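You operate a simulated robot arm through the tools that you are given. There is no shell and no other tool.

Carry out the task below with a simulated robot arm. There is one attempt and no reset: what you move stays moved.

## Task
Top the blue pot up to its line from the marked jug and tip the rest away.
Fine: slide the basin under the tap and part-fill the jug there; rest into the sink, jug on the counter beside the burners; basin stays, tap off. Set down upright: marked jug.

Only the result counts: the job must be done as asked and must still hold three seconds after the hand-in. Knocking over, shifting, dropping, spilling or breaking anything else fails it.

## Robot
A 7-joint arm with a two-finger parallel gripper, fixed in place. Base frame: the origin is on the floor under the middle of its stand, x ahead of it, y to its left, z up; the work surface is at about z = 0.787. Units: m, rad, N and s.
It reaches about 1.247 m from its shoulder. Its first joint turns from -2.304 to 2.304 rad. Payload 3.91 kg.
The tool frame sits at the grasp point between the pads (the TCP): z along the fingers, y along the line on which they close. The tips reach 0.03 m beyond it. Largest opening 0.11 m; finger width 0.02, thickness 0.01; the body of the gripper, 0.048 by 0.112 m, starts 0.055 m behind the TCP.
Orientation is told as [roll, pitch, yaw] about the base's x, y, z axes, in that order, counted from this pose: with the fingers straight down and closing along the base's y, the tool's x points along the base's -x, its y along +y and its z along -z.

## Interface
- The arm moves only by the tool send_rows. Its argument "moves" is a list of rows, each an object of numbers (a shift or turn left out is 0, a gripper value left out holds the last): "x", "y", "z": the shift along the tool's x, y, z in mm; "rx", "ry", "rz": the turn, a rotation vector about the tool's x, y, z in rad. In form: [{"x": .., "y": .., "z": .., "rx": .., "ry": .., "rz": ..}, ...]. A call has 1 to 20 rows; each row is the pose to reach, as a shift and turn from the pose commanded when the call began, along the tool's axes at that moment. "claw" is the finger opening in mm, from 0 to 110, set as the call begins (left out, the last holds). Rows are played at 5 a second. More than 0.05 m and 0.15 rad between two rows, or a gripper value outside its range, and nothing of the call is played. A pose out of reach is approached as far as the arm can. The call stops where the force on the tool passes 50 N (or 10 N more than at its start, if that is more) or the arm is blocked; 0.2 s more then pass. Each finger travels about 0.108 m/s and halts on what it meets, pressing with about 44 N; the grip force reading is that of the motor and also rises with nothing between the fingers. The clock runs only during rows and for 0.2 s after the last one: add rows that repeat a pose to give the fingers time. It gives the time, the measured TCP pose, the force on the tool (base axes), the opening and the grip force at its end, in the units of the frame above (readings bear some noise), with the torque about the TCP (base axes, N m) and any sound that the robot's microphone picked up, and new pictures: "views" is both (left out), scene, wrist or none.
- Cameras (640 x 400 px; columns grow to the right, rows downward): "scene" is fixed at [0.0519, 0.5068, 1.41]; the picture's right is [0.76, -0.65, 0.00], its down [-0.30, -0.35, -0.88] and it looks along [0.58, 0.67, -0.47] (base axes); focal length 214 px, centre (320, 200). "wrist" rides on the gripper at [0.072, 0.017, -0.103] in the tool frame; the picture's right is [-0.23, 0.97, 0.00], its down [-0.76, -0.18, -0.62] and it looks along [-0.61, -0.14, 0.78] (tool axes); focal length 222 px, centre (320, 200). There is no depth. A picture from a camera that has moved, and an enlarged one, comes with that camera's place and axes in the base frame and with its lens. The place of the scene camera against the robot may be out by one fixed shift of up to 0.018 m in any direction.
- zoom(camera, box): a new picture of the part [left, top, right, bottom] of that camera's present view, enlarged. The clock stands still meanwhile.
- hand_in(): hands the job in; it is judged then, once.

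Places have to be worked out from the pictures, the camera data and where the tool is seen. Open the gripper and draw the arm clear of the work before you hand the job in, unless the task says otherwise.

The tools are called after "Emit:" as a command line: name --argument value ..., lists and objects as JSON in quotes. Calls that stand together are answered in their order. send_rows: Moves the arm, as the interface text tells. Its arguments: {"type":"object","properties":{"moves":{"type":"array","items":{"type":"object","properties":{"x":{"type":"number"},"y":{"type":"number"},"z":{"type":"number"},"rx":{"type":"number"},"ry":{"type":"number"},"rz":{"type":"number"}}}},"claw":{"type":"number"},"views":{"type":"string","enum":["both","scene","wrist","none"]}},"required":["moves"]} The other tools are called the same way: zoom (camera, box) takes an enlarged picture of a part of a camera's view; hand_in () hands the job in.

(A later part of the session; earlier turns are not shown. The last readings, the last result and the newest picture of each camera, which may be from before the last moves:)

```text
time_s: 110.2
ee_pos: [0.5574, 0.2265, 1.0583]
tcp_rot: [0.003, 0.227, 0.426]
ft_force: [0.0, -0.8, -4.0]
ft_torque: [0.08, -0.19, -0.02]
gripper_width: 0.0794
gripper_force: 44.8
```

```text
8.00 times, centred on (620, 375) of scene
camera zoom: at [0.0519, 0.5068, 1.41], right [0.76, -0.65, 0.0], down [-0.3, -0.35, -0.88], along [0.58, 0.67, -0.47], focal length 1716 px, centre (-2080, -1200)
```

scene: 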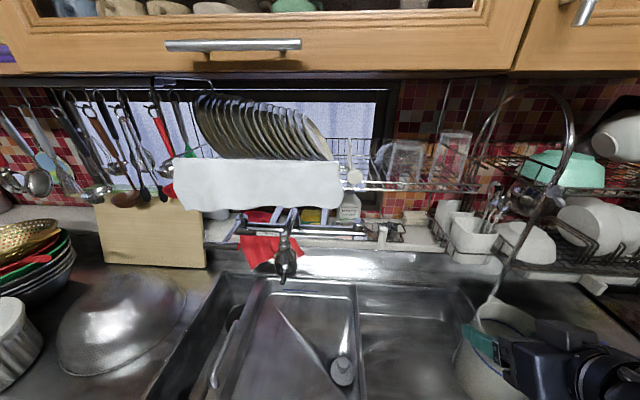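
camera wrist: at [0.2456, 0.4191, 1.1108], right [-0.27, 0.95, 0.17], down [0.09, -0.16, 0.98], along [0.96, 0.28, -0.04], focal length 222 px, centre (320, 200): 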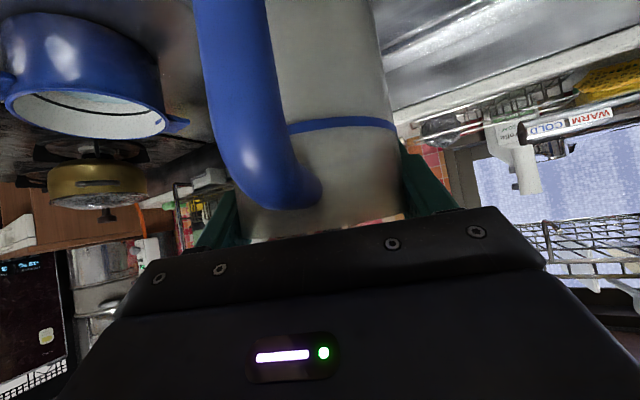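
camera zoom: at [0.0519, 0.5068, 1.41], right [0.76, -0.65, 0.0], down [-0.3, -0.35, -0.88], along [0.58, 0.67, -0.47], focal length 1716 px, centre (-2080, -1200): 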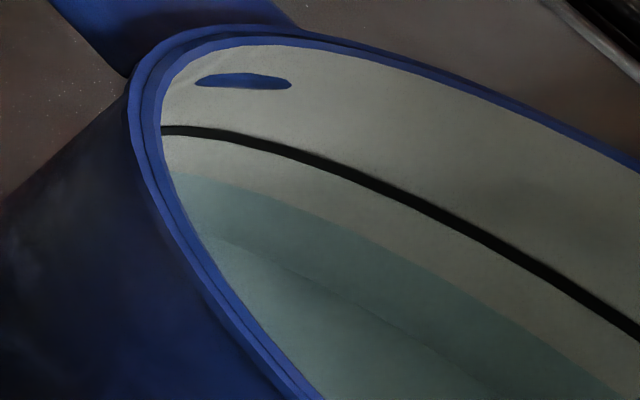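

The stream falls into the pot but is now thinning, and the change per step is small. I take a much higher zoom on the water edge as a precise gauge, then tilt further.

Emit:
zoom --camera "scene" --box '[597, 362, 613, 372]'

Emit:
send_rows --moves '[{"ry": 0.1}]' --views "none"

Emit:
zoom --camera "scene" --box '[597, 362, 613, 372]'

Emit:
zoom --camera "scene" --box '[636, 290, 640, 400]'

```text
16.00 times, centred on (605, 367) of scene
camera zoom: at [0.0519, 0.5068, 1.41], right [0.76, -0.65, 0.0], down [-0.3, -0.35, -0.88], along [0.58, 0.67, -0.47], focal length 3432 px, centre (-4240, -2472)
```

zoom: 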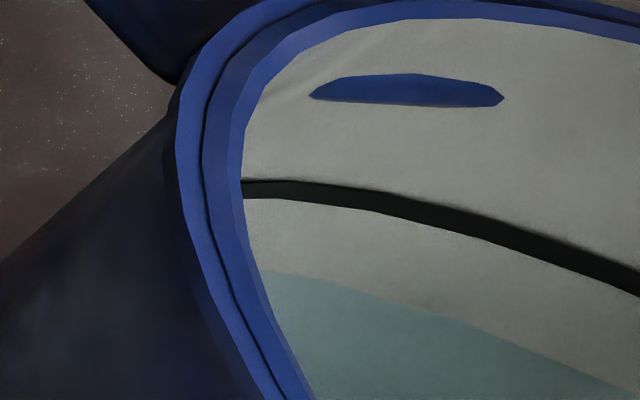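

```text
time_s: 110.6
ee_pos: [0.5574, 0.2273, 1.0592]
tcp_rot: [0.001, 0.324, 0.426]
ft_force: [-0.3, -0.1, -4.4]
ft_torque: [0.11, -0.2, 0.0]
gripper_width: 0.0794
gripper_force: 44.2
```

```text
16.00 times, centred on (605, 367) of scene
camera zoom: at [0.0519, 0.5068, 1.41], right [0.76, -0.65, 0.0], down [-0.3, -0.35, -0.88], along [0.58, 0.67, -0.47], focal length 3432 px, centre (-4240, -2472)
```

zoom: 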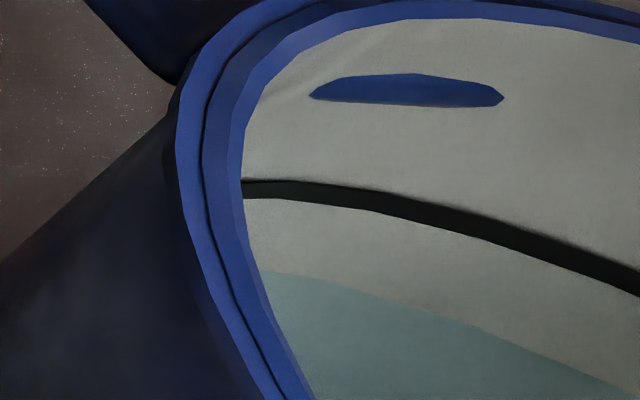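

```text
3.64 times, centred on (638, 345) of scene
camera zoom: at [0.0519, 0.5068, 1.41], right [0.76, -0.65, 0.0], down [-0.3, -0.35, -0.88], along [0.58, 0.67, -0.47], focal length 780 px, centre (-836, -327)
```

zoom: 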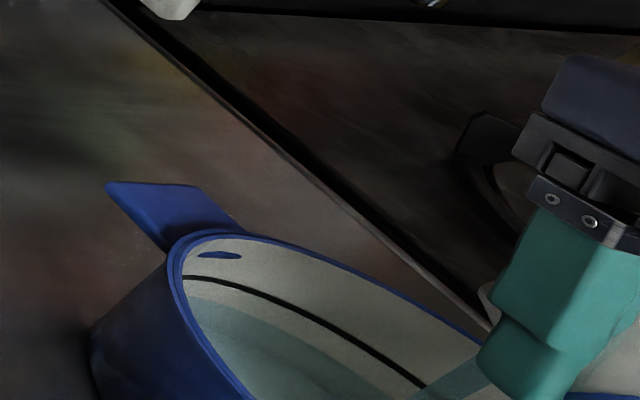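

The stream runs again. I hold and compare the precise gauge once more.

Emit:
send_rows --moves '[{"ry": 0}, {"ry": 0}, {"ry": 0}]' --views "none"

Emit:
zoom --camera "scene" --box '[597, 362, 613, 372]'

Emit:
zoom --camera "scene" --box '[636, 310, 640, 400]'

Emit:
zoom --camera "wrist" --box '[0, 0, 640, 2]'

```text
time_s: 111.4
ee_pos: [0.5563, 0.2258, 1.0598]
tcp_rot: [0.001, 0.325, 0.426]
ft_force: [-0.3, -0.1, -2.7]
ft_torque: [0.08, -0.19, 0.01]
gripper_width: 0.0794
gripper_force: 43.9
```

```text
16.00 times, centred on (605, 367) of scene
camera zoom: at [0.0519, 0.5068, 1.41], right [0.76, -0.65, 0.0], down [-0.3, -0.35, -0.88], along [0.58, 0.67, -0.47], focal length 3432 px, centre (-4240, -2472)
```

zoom: 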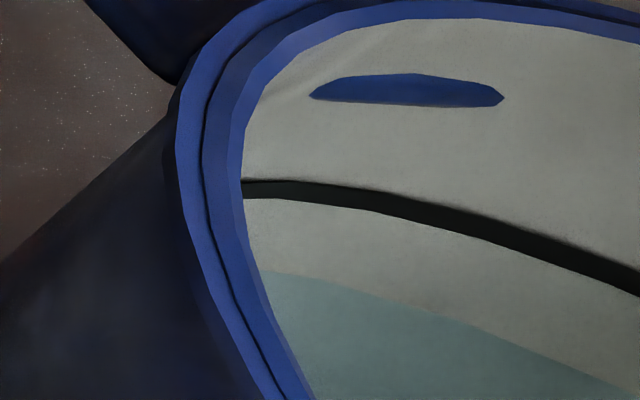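

```text
4.44 times, centred on (638, 355) of scene
camera zoom: at [0.0519, 0.5068, 1.41], right [0.76, -0.65, 0.0], down [-0.3, -0.35, -0.88], along [0.58, 0.67, -0.47], focal length 953 px, centre (-1093, -489)
```

zoom: 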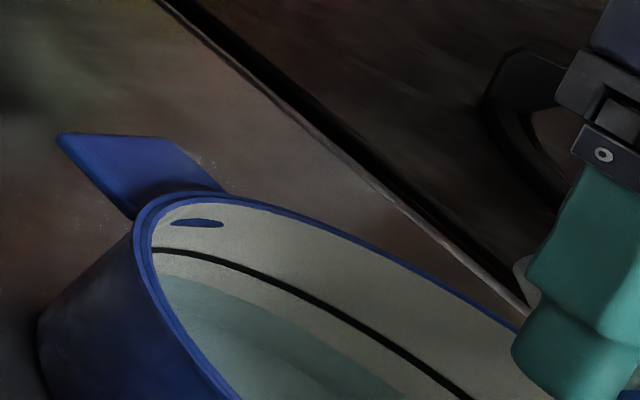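

```text
1.00 times, centred on (320, 1) of wrist (not enlarged: the box is as wide or as high as the picture)
camera zoom: at [0.5174, 0.227, 1.1805], right [-0.21, 0.98, -0.07], down [0.91, 0.22, 0.35], along [0.35, 0.01, -0.94], focal length 222 px, centre (320, 399)
```

zoom: 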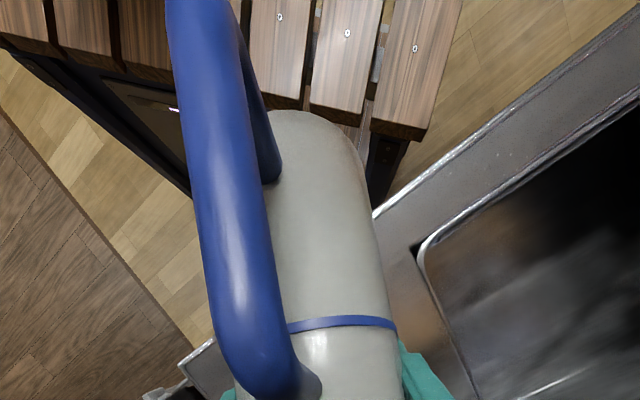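

The stream went down where the pot is, yet the gauge is unchanged. I bring the jug upright again at the same place as before to compare the pot's inner wall from above and look for water outside.

Emit:
send_rows --moves '[{"x": 2, "z": -10, "ry": -0.12}, {"x": 5, "z": -20, "ry": -0.25}, {"x": 8, "z": -30, "ry": -0.38}, {"x": 12.8, "z": -38, "ry": -0.51}, {"x": 12.8, "z": -38, "ry": -0.64}, {"x": 12.8, "z": -38, "ry": -0.77}, {"x": 12.8, "z": -38, "ry": -0.9}, {"x": 12.8, "z": -38, "ry": -1.03}, {"x": 12.8, "z": -38, "ry": -1.13}, {"x": 12.8, "z": -38, "ry": -1.18}, {"x": 12.8, "z": -38, "ry": -1.194}]' --views "none"

Emit:
zoom --camera "wrist" --box '[0, 0, 640, 2]'

Emit:
zoom --camera "wrist" --box '[180, 0, 500, 2]'

Emit:
zoom --camera "scene" --box '[597, 362, 613, 372]'

```text
time_s: 113.8
ee_pos: [0.5566, 0.2251, 1.1]
tcp_rot: [0.003, -0.869, 0.424]
ft_force: [-0.1, 0.3, -3.1]
ft_torque: [0.0, -0.03, -0.03]
gripper_width: 0.0797
gripper_force: 43.6
out of reach, approached as far as the arm can: row 9
```

```text
1.00 times, centred on (320, 1) of wrist (not enlarged: the box is as wide or as high as the picture)
camera zoom: at [0.4352, 0.1893, 1.111], right [-0.27, 0.95, 0.17], down [0.09, -0.16, 0.98], along [0.96, 0.28, -0.04], focal length 222 px, centre (320, 399)
```

zoom: 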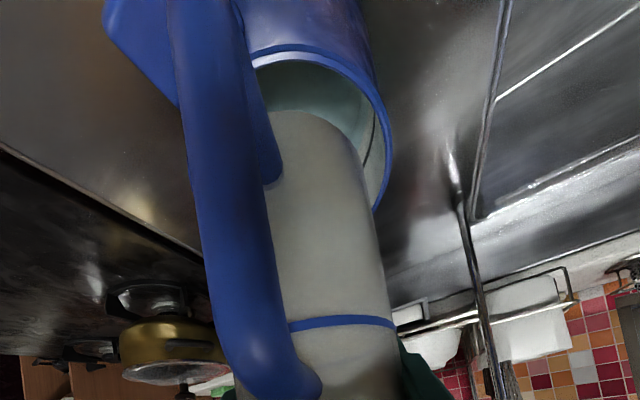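

```text
2.00 times, centred on (340, 1) of wrist
camera zoom: at [0.4352, 0.1893, 1.111], right [-0.27, 0.95, 0.17], down [0.09, -0.16, 0.98], along [0.96, 0.28, -0.04], focal length 444 px, centre (280, 598)
```

zoom: 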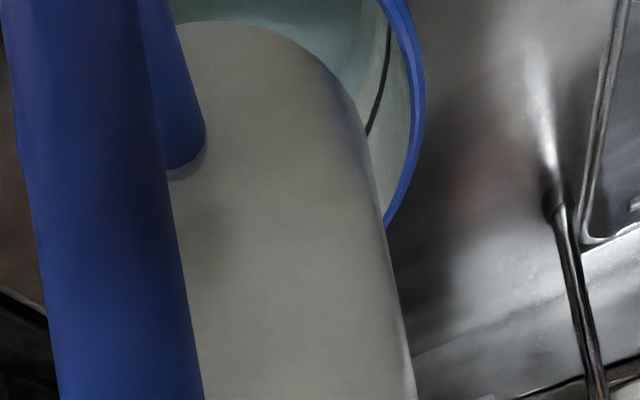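

```text
16.00 times, centred on (605, 367) of scene
camera zoom: at [0.0519, 0.5068, 1.41], right [0.76, -0.65, 0.0], down [-0.3, -0.35, -0.88], along [0.58, 0.67, -0.47], focal length 3432 px, centre (-4240, -2472)
```

zoom: 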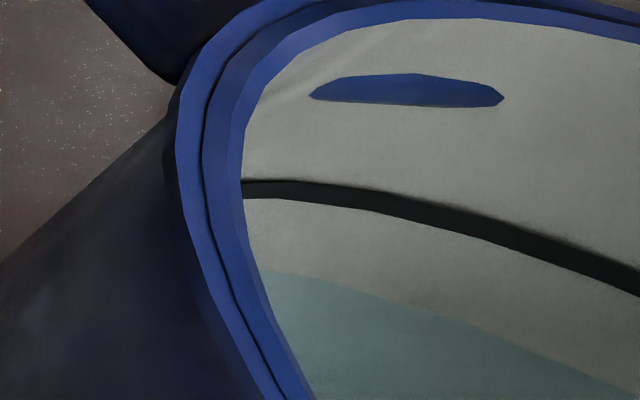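

The pot level still looks unchanged, although the stream clearly enters the pot from the scene camera's viewpoint. I set up a small test pour over the back-left part of the pot, which the scene camera sees fully, to see where the stream ends. First I tilt to just under the current flow angle.

Emit:
send_rows --moves '[{"x": -2, "y": 3, "z": 2, "ry": 0.06}, {"x": -4, "y": 7, "z": 5, "ry": 0.17}, {"x": -7, "y": 12, "z": 8, "ry": 0.3}, {"x": -10, "y": 17, "z": 12, "ry": 0.43}, {"x": -13, "y": 22, "z": 15, "ry": 0.56}, {"x": -15, "y": 26, "z": 18, "ry": 0.69}, {"x": -17, "y": 29, "z": 20, "ry": 0.82}, {"x": -17.9, "y": 30.3, "z": 21.2, "ry": 0.94}, {"x": -17.9, "y": 30.3, "z": 21.2, "ry": 1.05}, {"x": -17.9, "y": 30.3, "z": 21.2, "ry": 1.12}, {"x": -17.9, "y": 30.3, "z": 21.2, "ry": 1.13}]' --views "none"

Emit:
zoom --camera "scene" --box '[620, 320, 640, 400]'

```text
time_s: 116.2
ee_pos: [0.57, 0.2655, 1.1002]
tcp_rot: [0.0, 0.262, 0.426]
ft_force: [-0.2, 0.6, -3.3]
ft_torque: [0.05, -0.19, -0.01]
gripper_width: 0.0797
gripper_force: 44.2
out of reach, approached as far as the arm can: row 3
```

```text
5.00 times, centred on (630, 360) of scene
camera zoom: at [0.0519, 0.5068, 1.41], right [0.76, -0.65, 0.0], down [-0.3, -0.35, -0.88], along [0.58, 0.67, -0.47], focal length 1072 px, centre (-1230, -600)
```

zoom: 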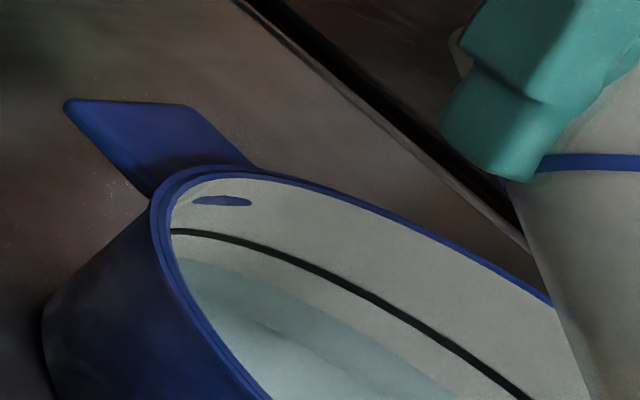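

Good view. I lower 6 cm and then tilt 6° for a short pour, looking right away at where the stream ends.

Emit:
send_rows --moves '[{"x": -5, "z": 19}, {"x": -10, "z": 38}, {"x": -14, "z": 53}, {"x": -16.3, "z": 60.8}, {"x": -16.3, "z": 60.8}]' --views "none"

Emit:
send_rows --moves '[{"ry": 0.12}]' --views "none"

Emit:
zoom --camera "scene" --box '[620, 320, 640, 400]'

Emit:
zoom --camera "scene" --box '[597, 362, 613, 372]'

```text
time_s: 117.4
ee_pos: [0.5679, 0.2648, 1.0362]
tcp_rot: [0.002, 0.261, 0.425]
ft_force: [-0.6, 0.3, -2.7]
ft_torque: [0.07, -0.16, 0.01]
gripper_width: 0.0795
gripper_force: 44.3
```

```text
time_s: 117.8
ee_pos: [0.5684, 0.2649, 1.0372]
tcp_rot: [0.001, 0.383, 0.427]
ft_force: [-0.5, -0.5, -3.5]
ft_torque: [0.06, -0.19, -0.03]
gripper_width: 0.0795
gripper_force: 44.4
```

```text
5.00 times, centred on (630, 360) of scene
camera zoom: at [0.0519, 0.5068, 1.41], right [0.76, -0.65, 0.0], down [-0.3, -0.35, -0.88], along [0.58, 0.67, -0.47], focal length 1072 px, centre (-1230, -600)
```

zoom: 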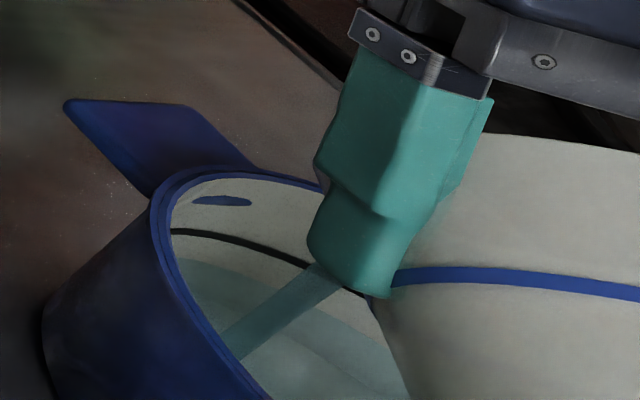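

```text
16.00 times, centred on (605, 367) of scene
camera zoom: at [0.0519, 0.5068, 1.41], right [0.76, -0.65, 0.0], down [-0.3, -0.35, -0.88], along [0.58, 0.67, -0.47], focal length 3432 px, centre (-4240, -2472)
```

zoom: 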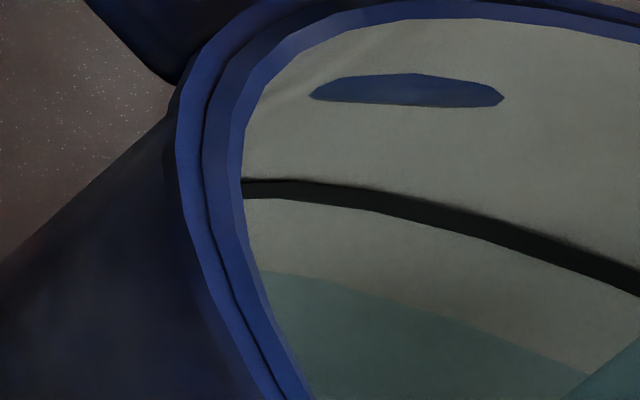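

The stream visibly falls inside the pot, behind its near wall. I hold until it finishes and check the gauge again.

Emit:
send_rows --moves '[{"ry": 0}, {"ry": 0}, {"ry": 0}]' --views "none"

Emit:
zoom --camera "scene" --box '[597, 362, 613, 372]'

Emit:
zoom --camera "scene" --box '[620, 320, 640, 400]'

```text
time_s: 118.6
ee_pos: [0.5709, 0.2653, 1.0376]
tcp_rot: [0.002, 0.38, 0.426]
ft_force: [-0.5, 0.4, -3.1]
ft_torque: [0.09, -0.16, 0.03]
gripper_width: 0.0793
gripper_force: 43.8
```

```text
16.00 times, centred on (605, 367) of scene
camera zoom: at [0.0519, 0.5068, 1.41], right [0.76, -0.65, 0.0], down [-0.3, -0.35, -0.88], along [0.58, 0.67, -0.47], focal length 3432 px, centre (-4240, -2472)
```

zoom: 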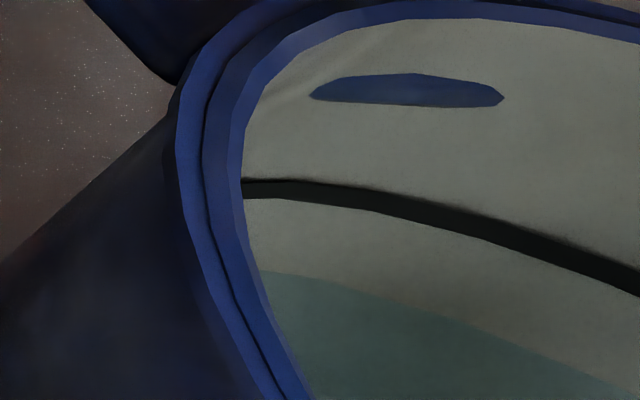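

```text
5.00 times, centred on (630, 360) of scene
camera zoom: at [0.0519, 0.5068, 1.41], right [0.76, -0.65, 0.0], down [-0.3, -0.35, -0.88], along [0.58, 0.67, -0.47], focal length 1072 px, centre (-1230, -600)
```

zoom: 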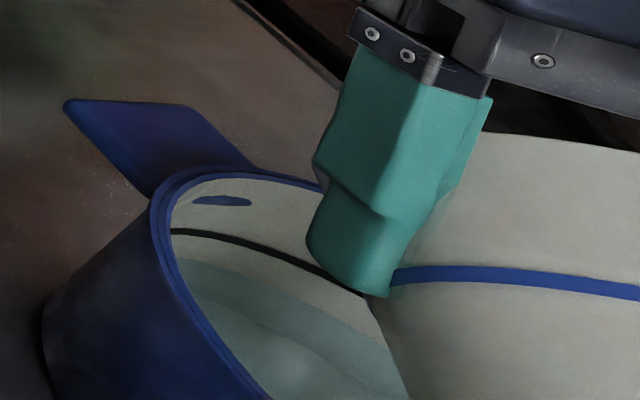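

The flow stopped, and the edge is in the same place. I repeat exactly the very first zoom of the pot, from before anything was poured, for a direct comparison.

Emit:
zoom --camera "scene" --box '[520, 300, 640, 400]'

Emit:
zoom --camera "scene" --box '[480, 270, 640, 400]'

```text
4.00 times, centred on (580, 350) of scene
camera zoom: at [0.0519, 0.5068, 1.41], right [0.76, -0.65, 0.0], down [-0.3, -0.35, -0.88], along [0.58, 0.67, -0.47], focal length 858 px, centre (-720, -400)
```

zoom: 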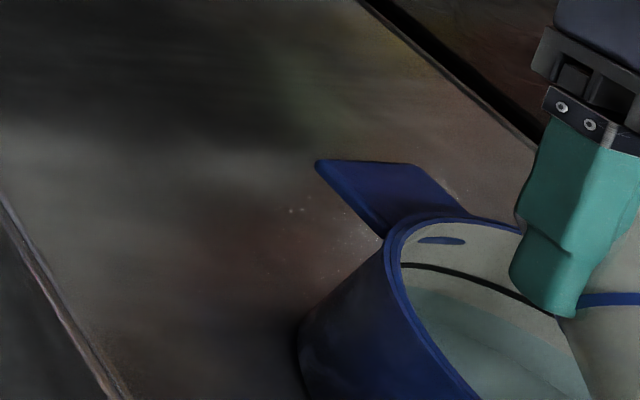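

```text
3.08 times, centred on (560, 335) of scene
camera zoom: at [0.0519, 0.5068, 1.41], right [0.76, -0.65, 0.0], down [-0.3, -0.35, -0.88], along [0.58, 0.67, -0.47], focal length 660 px, centre (-418, -215)
```

zoom: 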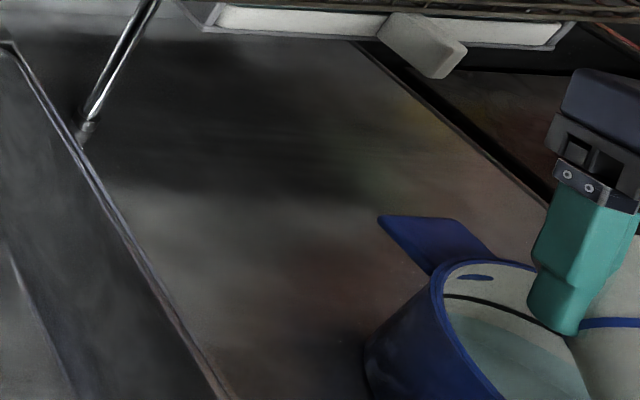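

The edge matches what I saw earlier. I bring the jug upright and return to the left vantage for a careful, close look at the whole pot interior.

Emit:
send_rows --moves '[{"x": 4, "z": -12, "ry": -0.12}, {"x": 9, "z": -24, "ry": -0.25}, {"x": 14, "z": -36, "ry": -0.38}, {"x": 19, "z": -48, "ry": -0.51}, {"x": 23, "z": -58, "ry": -0.64}, {"x": 23, "z": -58, "ry": -0.77}, {"x": 23, "z": -58, "ry": -0.9}, {"x": 23, "z": -58, "ry": -1.03}, {"x": 23, "z": -58, "ry": -1.14}, {"x": 23, "z": -58, "ry": -1.22}, {"x": 23, "z": -58, "ry": -1.25}, {"x": 23, "z": -58, "ry": -1.25}]' --views "none"

Emit:
zoom --camera "scene" --box '[597, 362, 613, 372]'

```text
time_s: 121.2
ee_pos: [0.5709, 0.2646, 1.1001]
tcp_rot: [0.003, -0.869, 0.423]
ft_force: [0.1, 0.0, -2.4]
ft_torque: [0.01, -0.01, -0.02]
gripper_width: 0.0794
gripper_force: 44.1
```

```text
16.00 times, centred on (605, 367) of scene
camera zoom: at [0.0519, 0.5068, 1.41], right [0.76, -0.65, 0.0], down [-0.3, -0.35, -0.88], along [0.58, 0.67, -0.47], focal length 3432 px, centre (-4240, -2472)
```

zoom: 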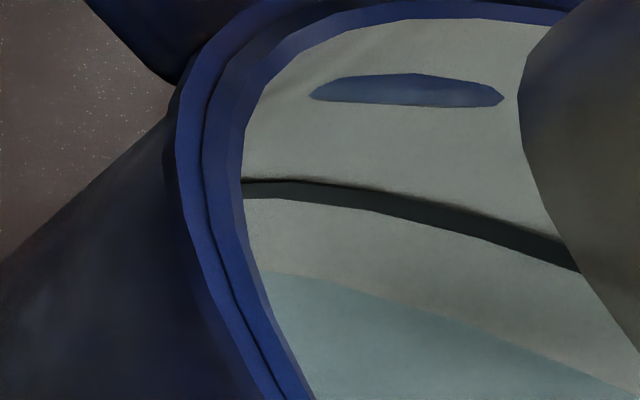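

The jug reads 2.4 N, so it is nearly empty. I move to the left vantage for the comparison view of the pot.

Emit:
send_rows --moves '[{"x": 0.5, "y": 3, "z": -0.6}, {"x": 3, "y": 14, "z": -3.5}, {"x": 7, "y": 32, "z": -8}, {"x": 12, "y": 55, "z": -14}, {"x": 18, "y": 82, "z": -21}, {"x": 24, "y": 110, "z": -28}, {"x": 30, "y": 138, "z": -35}, {"x": 36, "y": 166, "z": -42}, {"x": 42, "y": 194, "z": -49}, {"x": 48, "y": 220, "z": -56}, {"x": 54, "y": 241, "z": -63}, {"x": 58, "y": 254, "z": -68}, {"x": 60, "y": 260, "z": -71}, {"x": 60, "y": 260, "z": -71}]' --views "wrist"

Emit:
zoom --camera "wrist" --box '[0, 0, 220, 160]'

Emit:
zoom --camera "wrist" --box '[20, 80, 180, 145]'

```text
time_s: 124.2
ee_pos: [0.3784, 0.4658, 1.0979]
tcp_rot: [0.0, -0.868, 0.425]
ft_force: [0.2, -0.1, -3.3]
ft_torque: [0.0, -0.02, 0.01]
gripper_width: 0.0796
gripper_force: 43.8
camera wrist: at [0.2565, 0.4278, 1.11], right [-0.27, 0.95, 0.17], down [0.09, -0.16, 0.98], along [0.96, 0.28, -0.04], focal length 222 px, centre (320, 200)
```

wrist: 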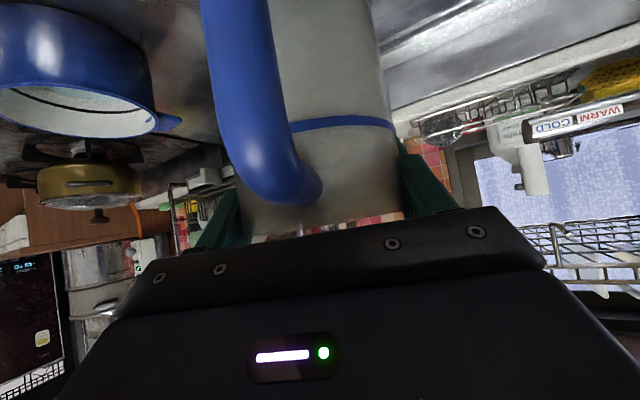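

```text
2.50 times, centred on (110, 80) of wrist
camera zoom: at [0.2565, 0.4278, 1.11], right [-0.27, 0.95, 0.17], down [0.09, -0.16, 0.98], along [0.96, 0.28, -0.04], focal length 555 px, centre (845, 500)
```

zoom: 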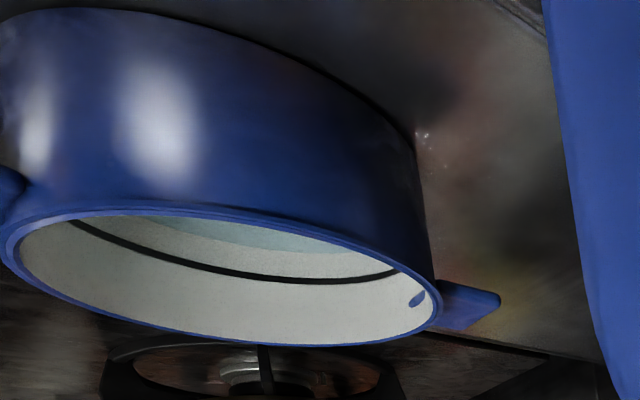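

```text
4.00 times, centred on (100, 112) of wrist
camera zoom: at [0.2565, 0.4278, 1.11], right [-0.27, 0.95, 0.17], down [0.09, -0.16, 0.98], along [0.96, 0.28, -0.04], focal length 888 px, centre (1200, 550)
```

zoom: 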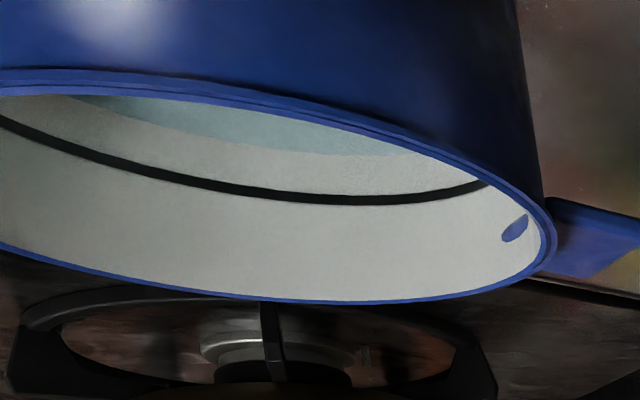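

The pot level still shows no change, though about 0.35 L has left the jug; roughly 0.15 L remains. Before anything else I want one careful low pour at the exact centre with the lip just above the rim. I move back over the pot upright.

Emit:
send_rows --moves '[{"x": -0.6, "y": -3.5, "z": 0.7}, {"x": -1.9, "y": -11.6, "z": 2.3}, {"x": -4.1, "y": -24.6, "z": 4.8}, {"x": -6.7, "y": -40.5, "z": 8}, {"x": -9.9, "y": -59.4, "z": 11.7}, {"x": -13.2, "y": -79.6, "z": 15.6}, {"x": -16.6, "y": -99.9, "z": 19.6}, {"x": -20, "y": -120.2, "z": 23.6}, {"x": -23.3, "y": -140.5, "z": 27.6}, {"x": -26.7, "y": -160.7, "z": 31.6}, {"x": -30.1, "y": -181, "z": 35.6}, {"x": -33.4, "y": -201.3, "z": 39.5}, {"x": -36.8, "y": -221.5, "z": 43.5}, {"x": -39.9, "y": -240.4, "z": 47.2}, {"x": -42.8, "y": -257.7, "z": 50.6}, {"x": -45.2, "y": -272.2, "z": 53.5}, {"x": -46.9, "y": -282.4, "z": 55.5}, {"x": -47.9, "y": -288.2, "z": 56.6}, {"x": -48.1, "y": -289.6, "z": 56.9}]' --views "none"

Emit:
send_rows --moves '[{"ry": 0.06}, {"ry": 0.18}, {"ry": 0.31}, {"ry": 0.44}, {"ry": 0.57}, {"ry": 0.7}, {"ry": 0.83}, {"ry": 0.96}, {"ry": 1.08}, {"ry": 1.16}, {"ry": 1.2}, {"ry": 1.2}]' --views "none"

Emit:
zoom --camera "scene" --box '[620, 320, 640, 400]'

```text
time_s: 128.2
ee_pos: [0.5659, 0.2302, 1.0985]
tcp_rot: [0.003, -0.868, 0.427]
ft_force: [0.6, 0.5, -3.1]
ft_torque: [0.01, -0.04, 0.01]
gripper_width: 0.0796
gripper_force: 44.0
```

```text
time_s: 130.8
ee_pos: [0.5655, 0.2295, 1.0985]
tcp_rot: [0.003, 0.331, 0.426]
ft_force: [-0.2, -0.1, -2.9]
ft_torque: [0.12, -0.16, -0.04]
gripper_width: 0.0795
gripper_force: 44.0
out of reach, approached as far as the arm can: row 3
```

```text
5.00 times, centred on (630, 360) of scene
camera zoom: at [0.0519, 0.5068, 1.41], right [0.76, -0.65, 0.0], down [-0.3, -0.35, -0.88], along [0.58, 0.67, -0.47], focal length 1072 px, centre (-1230, -600)
```

zoom: 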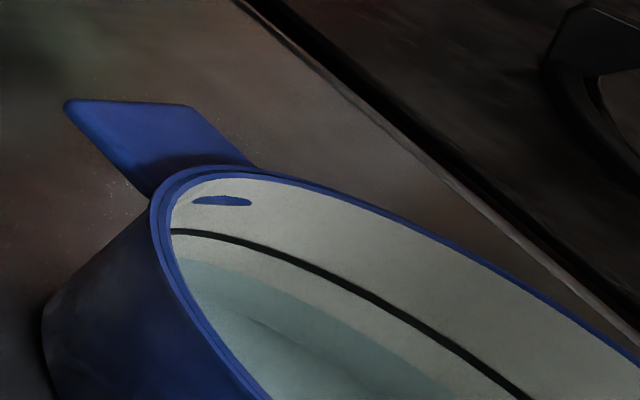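

The lip is still dry at 69°. I lower to bring the lip about 2–3 cm above the rim and take a reference zoom.

Emit:
send_rows --moves '[{"x": -7, "z": 20}, {"x": -14, "z": 40}, {"x": -20, "z": 58}, {"x": -25, "z": 72}, {"x": -26.8, "z": 78}, {"x": -26.8, "z": 78}]' --views "none"

Emit:
zoom --camera "scene" --box '[597, 362, 613, 372]'

Emit:
zoom --camera "scene" --box '[620, 320, 640, 400]'

```text
time_s: 132.2
ee_pos: [0.5658, 0.2304, 1.0171]
tcp_rot: [0.001, 0.332, 0.426]
ft_force: [0.4, 0.4, -2.9]
ft_torque: [0.07, -0.15, -0.04]
gripper_width: 0.0795
gripper_force: 44.6
```

```text
16.00 times, centred on (605, 367) of scene
camera zoom: at [0.0519, 0.5068, 1.41], right [0.76, -0.65, 0.0], down [-0.3, -0.35, -0.88], along [0.58, 0.67, -0.47], focal length 3432 px, centre (-4240, -2472)
```

zoom: 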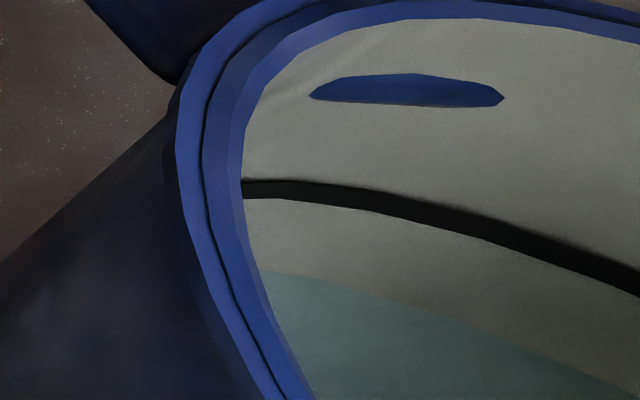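

```text
5.00 times, centred on (630, 360) of scene
camera zoom: at [0.0519, 0.5068, 1.41], right [0.76, -0.65, 0.0], down [-0.3, -0.35, -0.88], along [0.58, 0.67, -0.47], focal length 1072 px, centre (-1230, -600)
```

zoom: 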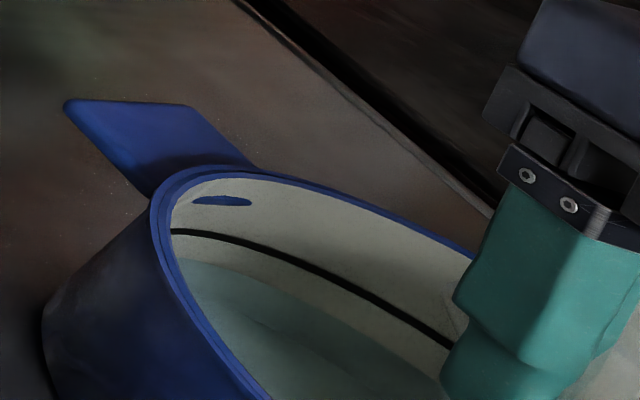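

Everything is in place. I tilt slowly in two small steps, hold, and compare the gauge.

Emit:
send_rows --moves '[{"ry": 0.05}, {"ry": 0.09}, {"ry": 0.09}]' --views "none"

Emit:
zoom --camera "scene" --box '[620, 320, 640, 400]'

Emit:
send_rows --moves '[{"ry": 0.03}, {"ry": 0.06}, {"ry": 0.06}, {"ry": 0.06}]' --views "none"

Emit:
zoom --camera "scene" --box '[597, 362, 613, 372]'

Emit:
zoom --camera "scene" --box '[620, 320, 640, 400]'

```text
time_s: 133.0
ee_pos: [0.5647, 0.2307, 1.0161]
tcp_rot: [0.001, 0.421, 0.425]
ft_force: [-0.8, 0.9, -3.2]
ft_torque: [0.06, -0.15, -0.03]
gripper_width: 0.0795
gripper_force: 43.9
```

```text
5.00 times, centred on (630, 360) of scene
camera zoom: at [0.0519, 0.5068, 1.41], right [0.76, -0.65, 0.0], down [-0.3, -0.35, -0.88], along [0.58, 0.67, -0.47], focal length 1072 px, centre (-1230, -600)
```

zoom: 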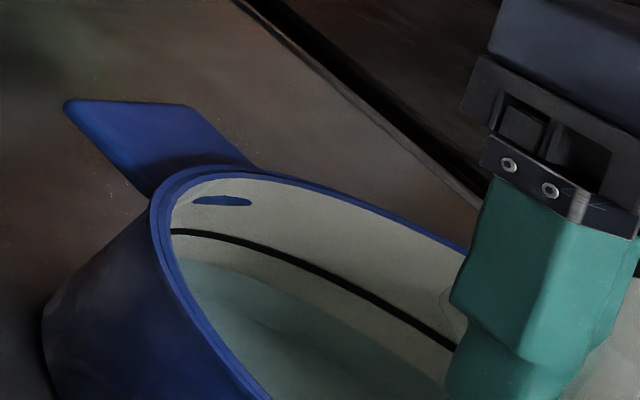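

```text
time_s: 134.0
ee_pos: [0.5652, 0.2315, 1.0163]
tcp_rot: [0.002, 0.483, 0.427]
ft_force: [-0.1, -0.5, -2.5]
ft_torque: [0.08, -0.15, 0.0]
gripper_width: 0.0793
gripper_force: 43.8
```

```text
16.00 times, centred on (605, 367) of scene
camera zoom: at [0.0519, 0.5068, 1.41], right [0.76, -0.65, 0.0], down [-0.3, -0.35, -0.88], along [0.58, 0.67, -0.47], focal length 3432 px, centre (-4240, -2472)
```

zoom: 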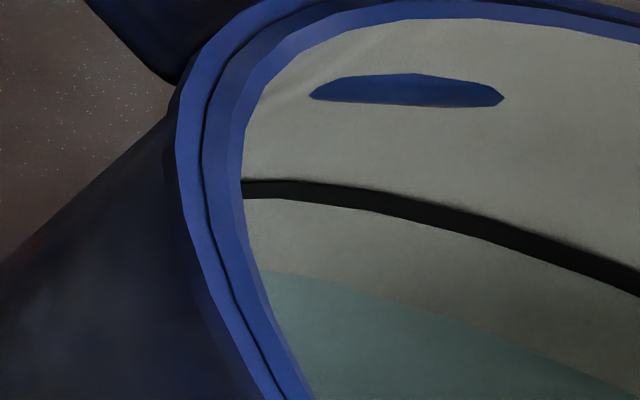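

```text
5.00 times, centred on (630, 360) of scene
camera zoom: at [0.0519, 0.5068, 1.41], right [0.76, -0.65, 0.0], down [-0.3, -0.35, -0.88], along [0.58, 0.67, -0.47], focal length 1072 px, centre (-1230, -600)
```

zoom: 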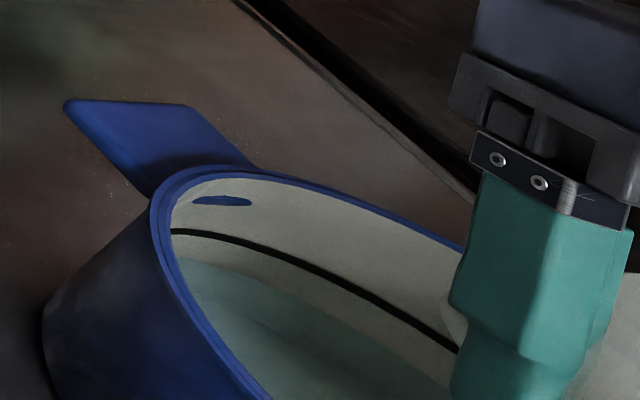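

The low, centred pour (about 50–60 ml) didn't change the picture of the pot either, so I stop pouring here. I bring the jug upright again, rising clear of the pot, and weigh what's left.

Emit:
send_rows --moves '[{"x": 5, "z": -10, "ry": -0.1}, {"x": 12, "z": -22, "ry": -0.22}, {"x": 20, "z": -36, "ry": -0.35}, {"x": 28, "z": -50, "ry": -0.48}, {"x": 35, "z": -64, "ry": -0.61}, {"x": 39, "z": -74, "ry": -0.74}, {"x": 39, "z": -74, "ry": -0.87}, {"x": 39, "z": -74, "ry": -1.0}, {"x": 39, "z": -74, "ry": -1.13}, {"x": 39, "z": -74, "ry": -1.25}, {"x": 39, "z": -74, "ry": -1.32}, {"x": 39, "z": -74, "ry": -1.351}, {"x": 39, "z": -74, "ry": -1.351}]' --views "none"

Emit:
send_rows --moves '[{"z": 0}]' --views "none"

Emit:
send_rows --moves '[{"z": 0}]' --views "none"

Emit:
zoom --camera "scene" --box '[540, 310, 640, 400]'

Emit:
zoom --camera "wrist" --box '[0, 0, 640, 2]'

```text
time_s: 136.8
ee_pos: [0.5645, 0.2307, 1.1002]
tcp_rot: [0.002, -0.87, 0.424]
ft_force: [0.9, -0.8, -3.3]
ft_torque: [0.01, -0.03, -0.01]
gripper_width: 0.0792
gripper_force: 43.8
out of reach, approached as far as the arm can: row 11
```

```text
time_s: 137.2
ee_pos: [0.5653, 0.2304, 1.0995]
tcp_rot: [0.0, -0.869, 0.426]
ft_force: [-0.3, -0.5, -3.7]
ft_torque: [-0.01, 0.03, 0.0]
gripper_width: 0.0795
gripper_force: 43.9
```

```text
time_s: 137.6
ee_pos: [0.5665, 0.2311, 1.0986]
tcp_rot: [0.002, -0.869, 0.425]
ft_force: [-0.1, -0.5, -1.4]
ft_torque: [0.03, -0.05, 0.0]
gripper_width: 0.0793
gripper_force: 44.4
```

```text
4.44 times, centred on (590, 355) of scene
camera zoom: at [0.0519, 0.5068, 1.41], right [0.76, -0.65, 0.0], down [-0.3, -0.35, -0.88], along [0.58, 0.67, -0.47], focal length 953 px, centre (-880, -489)
```

zoom: 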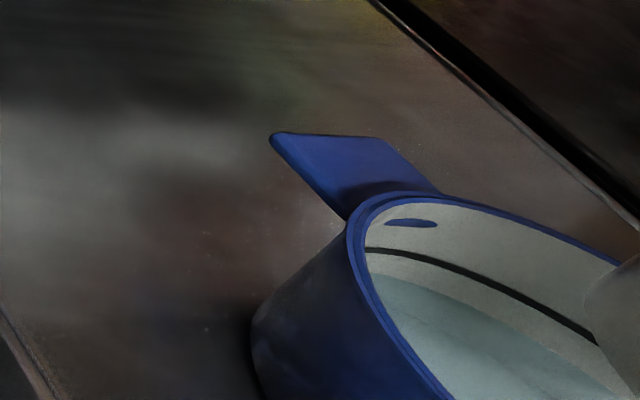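

```text
1.00 times, centred on (320, 1) of wrist (not enlarged: the box is as wide or as high as the picture)
camera zoom: at [0.4439, 0.1942, 1.1113], right [-0.27, 0.95, 0.17], down [0.09, -0.16, 0.98], along [0.96, 0.28, -0.04], focal length 222 px, centre (320, 399)
```

zoom: 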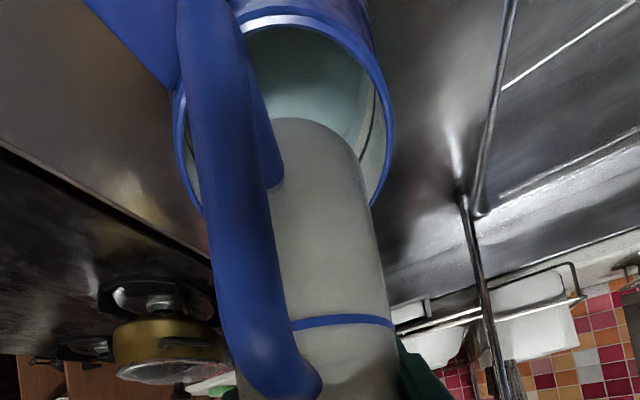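

The pot picture stays the same, and the force readings are quite noisy. I check the basin and sink too, in case water shows up anywhere else.

Emit:
zoom --camera "scene" --box '[200, 260, 400, 400]'

Emit:
zoom --camera "scene" --box '[340, 270, 540, 400]'

```text
2.86 times, centred on (300, 330) of scene
camera zoom: at [0.0519, 0.5068, 1.41], right [0.76, -0.65, 0.0], down [-0.3, -0.35, -0.88], along [0.58, 0.67, -0.47], focal length 613 px, centre (377, -171)
```

zoom: 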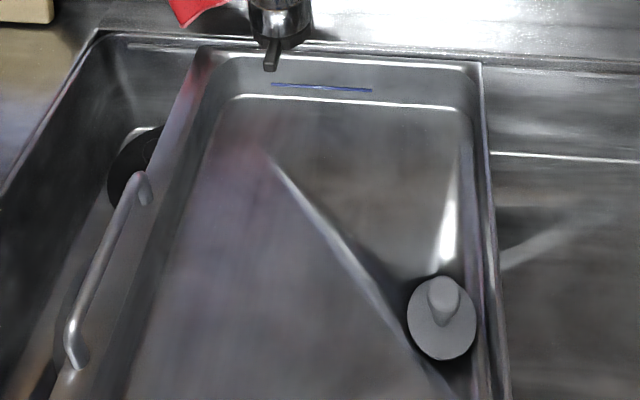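

```text
3.08 times, centred on (440, 335) of scene
camera zoom: at [0.0519, 0.5068, 1.41], right [0.76, -0.65, 0.0], down [-0.3, -0.35, -0.88], along [0.58, 0.67, -0.47], focal length 660 px, centre (-49, -215)
```

zoom: 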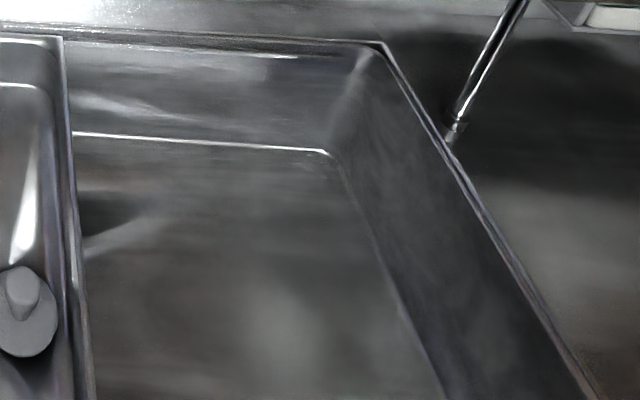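

The basin and sink look dry. I look once more into the pot from above, using the extended wrist view at this position.

Emit:
zoom --camera "wrist" --box '[60, 0, 560, 2]'

Emit:
zoom --camera "wrist" --box '[210, 0, 510, 2]'

```text
1.28 times, centred on (310, 1) of wrist
camera zoom: at [0.4439, 0.1942, 1.1113], right [-0.27, 0.95, 0.17], down [0.09, -0.16, 0.98], along [0.96, 0.28, -0.04], focal length 284 px, centre (333, 455)
```

zoom: 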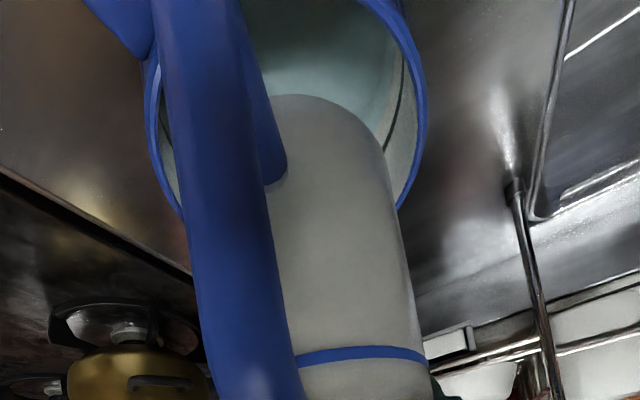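

```text
2.13 times, centred on (360, 1) of wrist
camera zoom: at [0.4439, 0.1942, 1.1113], right [-0.27, 0.95, 0.17], down [0.09, -0.16, 0.98], along [0.96, 0.28, -0.04], focal length 474 px, centre (235, 624)
```

zoom: 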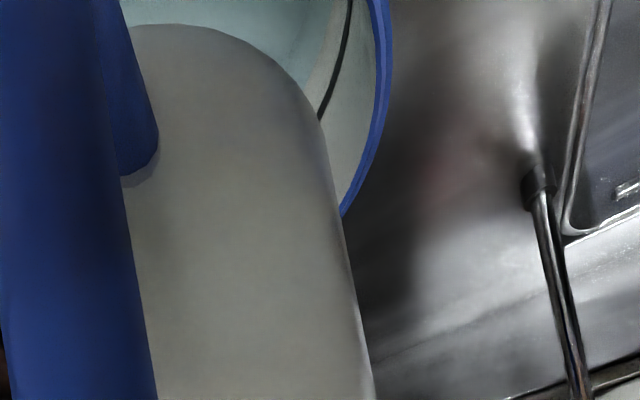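

Nothing further to learn here, and about 0.36 L should have gone into the pot, which matches the gap to its line by my volume estimate. I stop filling, and take the jug to the exposed right-hand bowl of the sink to tip the rest away.

Emit:
send_rows --moves '[{"x": 0.7, "y": 3.2, "z": -0.9, "rx": -0.0033, "rz": -0.0028}, {"x": 2.4, "y": 10.8, "z": -2.9, "rx": -0.011, "rz": -0.0093}, {"x": 5.2, "y": 23, "z": -6.1, "rx": -0.0234, "rz": -0.0198}, {"x": 8.5, "y": 37.9, "z": -10.1, "rx": -0.0385, "rz": -0.0325}, {"x": 12.4, "y": 55.5, "z": -14.7, "rx": -0.0564, "rz": -0.0476}, {"x": 16.7, "y": 74.5, "z": -19.7, "rx": -0.0756, "rz": -0.0639}, {"x": 20.9, "y": 93.4, "z": -24.8, "rx": -0.0948, "rz": -0.0802}, {"x": 25.2, "y": 112.4, "z": -29.8, "rx": -0.1141, "rz": -0.0964}, {"x": 29.4, "y": 131.3, "z": -34.8, "rx": -0.1333, "rz": -0.1127}, {"x": 33.7, "y": 150.3, "z": -39.8, "rx": -0.1526, "rz": -0.129}, {"x": 37.9, "y": 169.3, "z": -44.9, "rx": -0.1718, "rz": -0.1453}, {"x": 42.2, "y": 188.2, "z": -49.9, "rx": -0.1911, "rz": -0.1615}, {"x": 46.4, "y": 207.2, "z": -54.9, "rx": -0.2103, "rz": -0.1778}, {"x": 50.4, "y": 224.8, "z": -59.6, "rx": -0.2282, "rz": -0.1929}, {"x": 54, "y": 241, "z": -63.9, "rx": -0.2447, "rz": -0.2068}, {"x": 57.1, "y": 254.6, "z": -67.5, "rx": -0.2584, "rz": -0.2185}, {"x": 59.2, "y": 264, "z": -70, "rx": -0.268, "rz": -0.2266}, {"x": 60.4, "y": 269.4, "z": -71.4, "rx": -0.2735, "rz": -0.2312}, {"x": 60.7, "y": 270.8, "z": -71.8, "rx": -0.2749, "rz": -0.2324}]' --views "both"

Emit:
zoom --camera "wrist" --box '[0, 0, 640, 2]'

Emit:
zoom --camera "scene" --box '[460, 290, 560, 360]'

```text
time_s: 141.6
ee_pos: [0.367, 0.4394, 1.099]
tcp_rot: [-0.001, -0.872, 0.787]
ft_force: [0.4, 1.4, -2.7]
ft_torque: [0.02, -0.01, -0.01]
gripper_width: 0.0794
gripper_force: 43.9
camera wrist: at [0.2674, 0.3622, 1.1115], right [-0.59, 0.79, 0.17], down [0.14, -0.12, 0.98], along [0.8, 0.6, -0.04], focal length 222 px, centre (320, 200)
```

scene: 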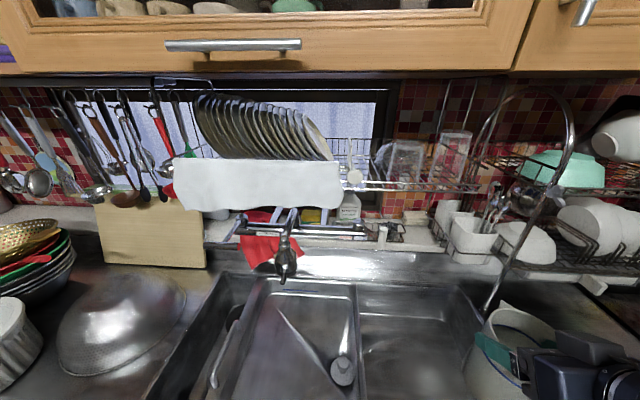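
wrist: 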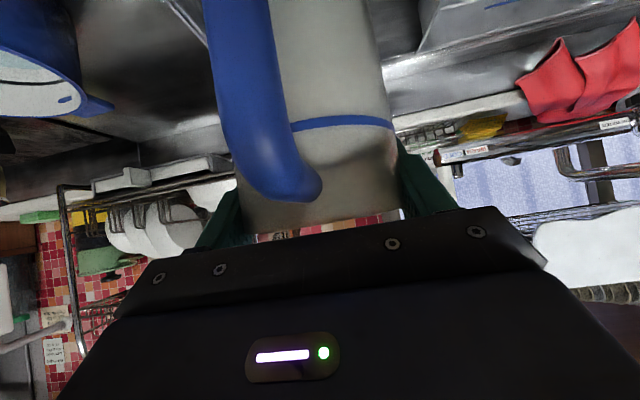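

```text
1.00 times, centred on (320, 1) of wrist (not enlarged: the box is as wide or as high as the picture)
camera zoom: at [0.2674, 0.3622, 1.1115], right [-0.59, 0.79, 0.17], down [0.14, -0.12, 0.98], along [0.8, 0.6, -0.04], focal length 222 px, centre (320, 399)
```

zoom: 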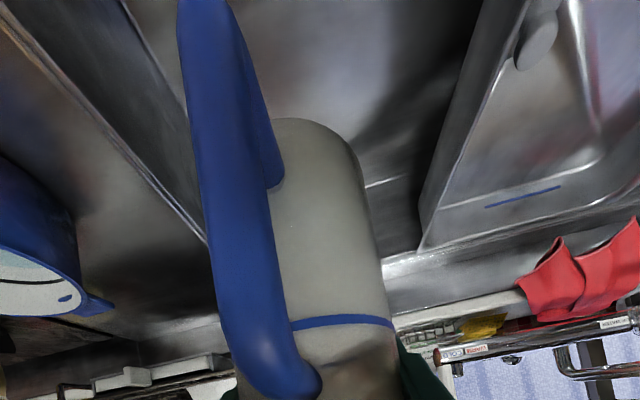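

```text
5.71 times, centred on (510, 325) of scene
camera zoom: at [0.0519, 0.5068, 1.41], right [0.76, -0.65, 0.0], down [-0.3, -0.35, -0.88], along [0.58, 0.67, -0.47], focal length 1226 px, centre (-766, -514)
```

zoom: 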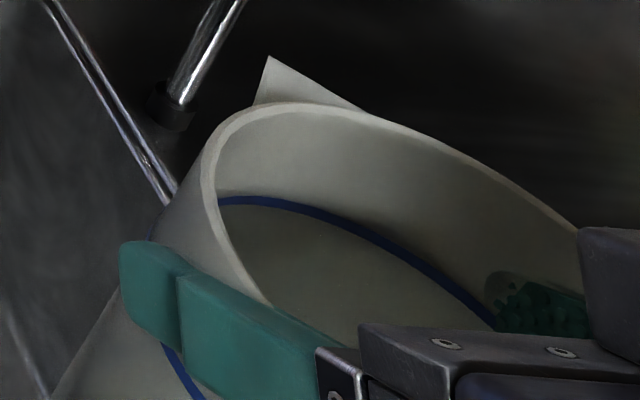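

The jug is over the exposed right bowl, between the basin's right wall and the sink's edge. I tip it forward in a smooth motion to drain it there, moving slightly deeper over the bowl.

Emit:
send_rows --moves '[{"x": 0.5, "z": 7, "ry": 0.06}, {"x": 1, "z": 15, "ry": 0.18}, {"x": 2, "z": 24, "ry": 0.3}, {"x": 3, "z": 34, "ry": 0.43}, {"x": 4, "z": 45, "ry": 0.56}, {"x": 5, "z": 56, "ry": 0.69}, {"x": 5.9, "z": 66, "ry": 0.82}, {"x": 5.9, "z": 70.5, "ry": 0.95}, {"x": 5.9, "z": 70.5, "ry": 1.08}, {"x": 5.9, "z": 70.5, "ry": 1.2}, {"x": 5.9, "z": 70.5, "ry": 1.32}, {"x": 5.9, "z": 70.5, "ry": 1.4}]' --views "both"

Emit:
zoom --camera "scene" --box '[400, 260, 600, 400]'

```text
time_s: 144.2
ee_pos: [0.4033, 0.4731, 1.0509]
tcp_rot: [0.0, 0.531, 0.787]
ft_force: [-0.8, 0.3, -2.2]
ft_torque: [0.13, -0.12, 0.0]
gripper_width: 0.0794
gripper_force: 43.5
camera wrist: at [0.3843, 0.4786, 1.1764], right [-0.55, 0.83, -0.11], down [0.81, 0.56, 0.15], along [0.19, -0.01, -0.98], focal length 222 px, centre (320, 200)
```

scene: 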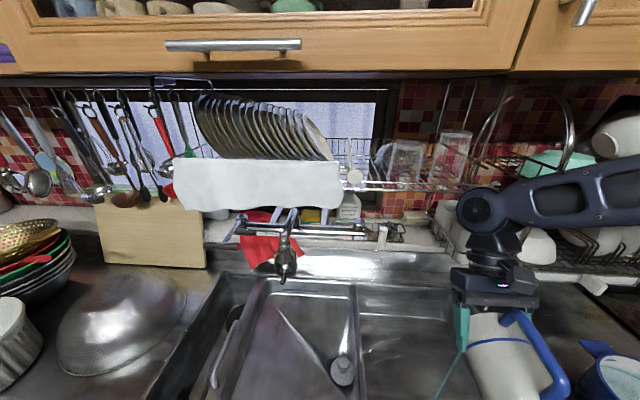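
wrist: 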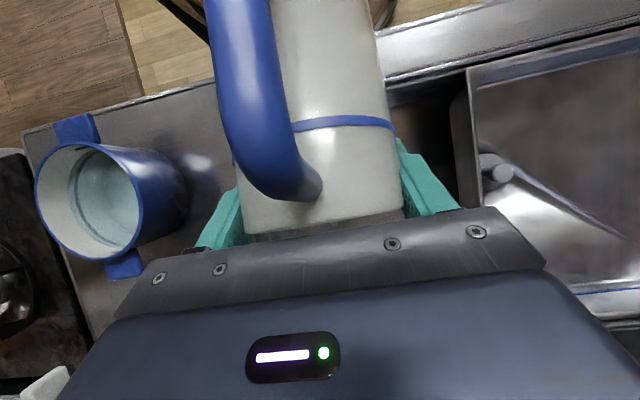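

```text
2.86 times, centred on (500, 330) of scene
camera zoom: at [0.0519, 0.5068, 1.41], right [0.76, -0.65, 0.0], down [-0.3, -0.35, -0.88], along [0.58, 0.67, -0.47], focal length 613 px, centre (-194, -171)
```

zoom: 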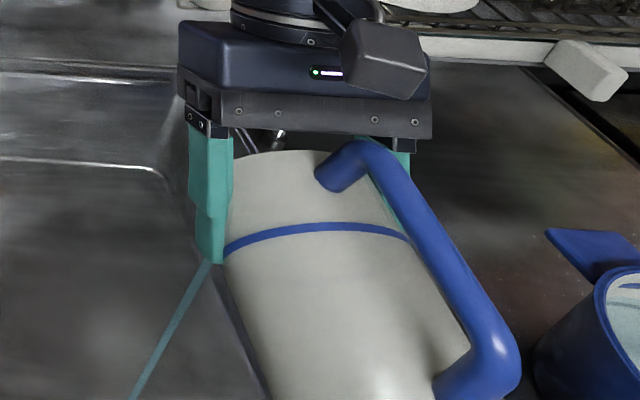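

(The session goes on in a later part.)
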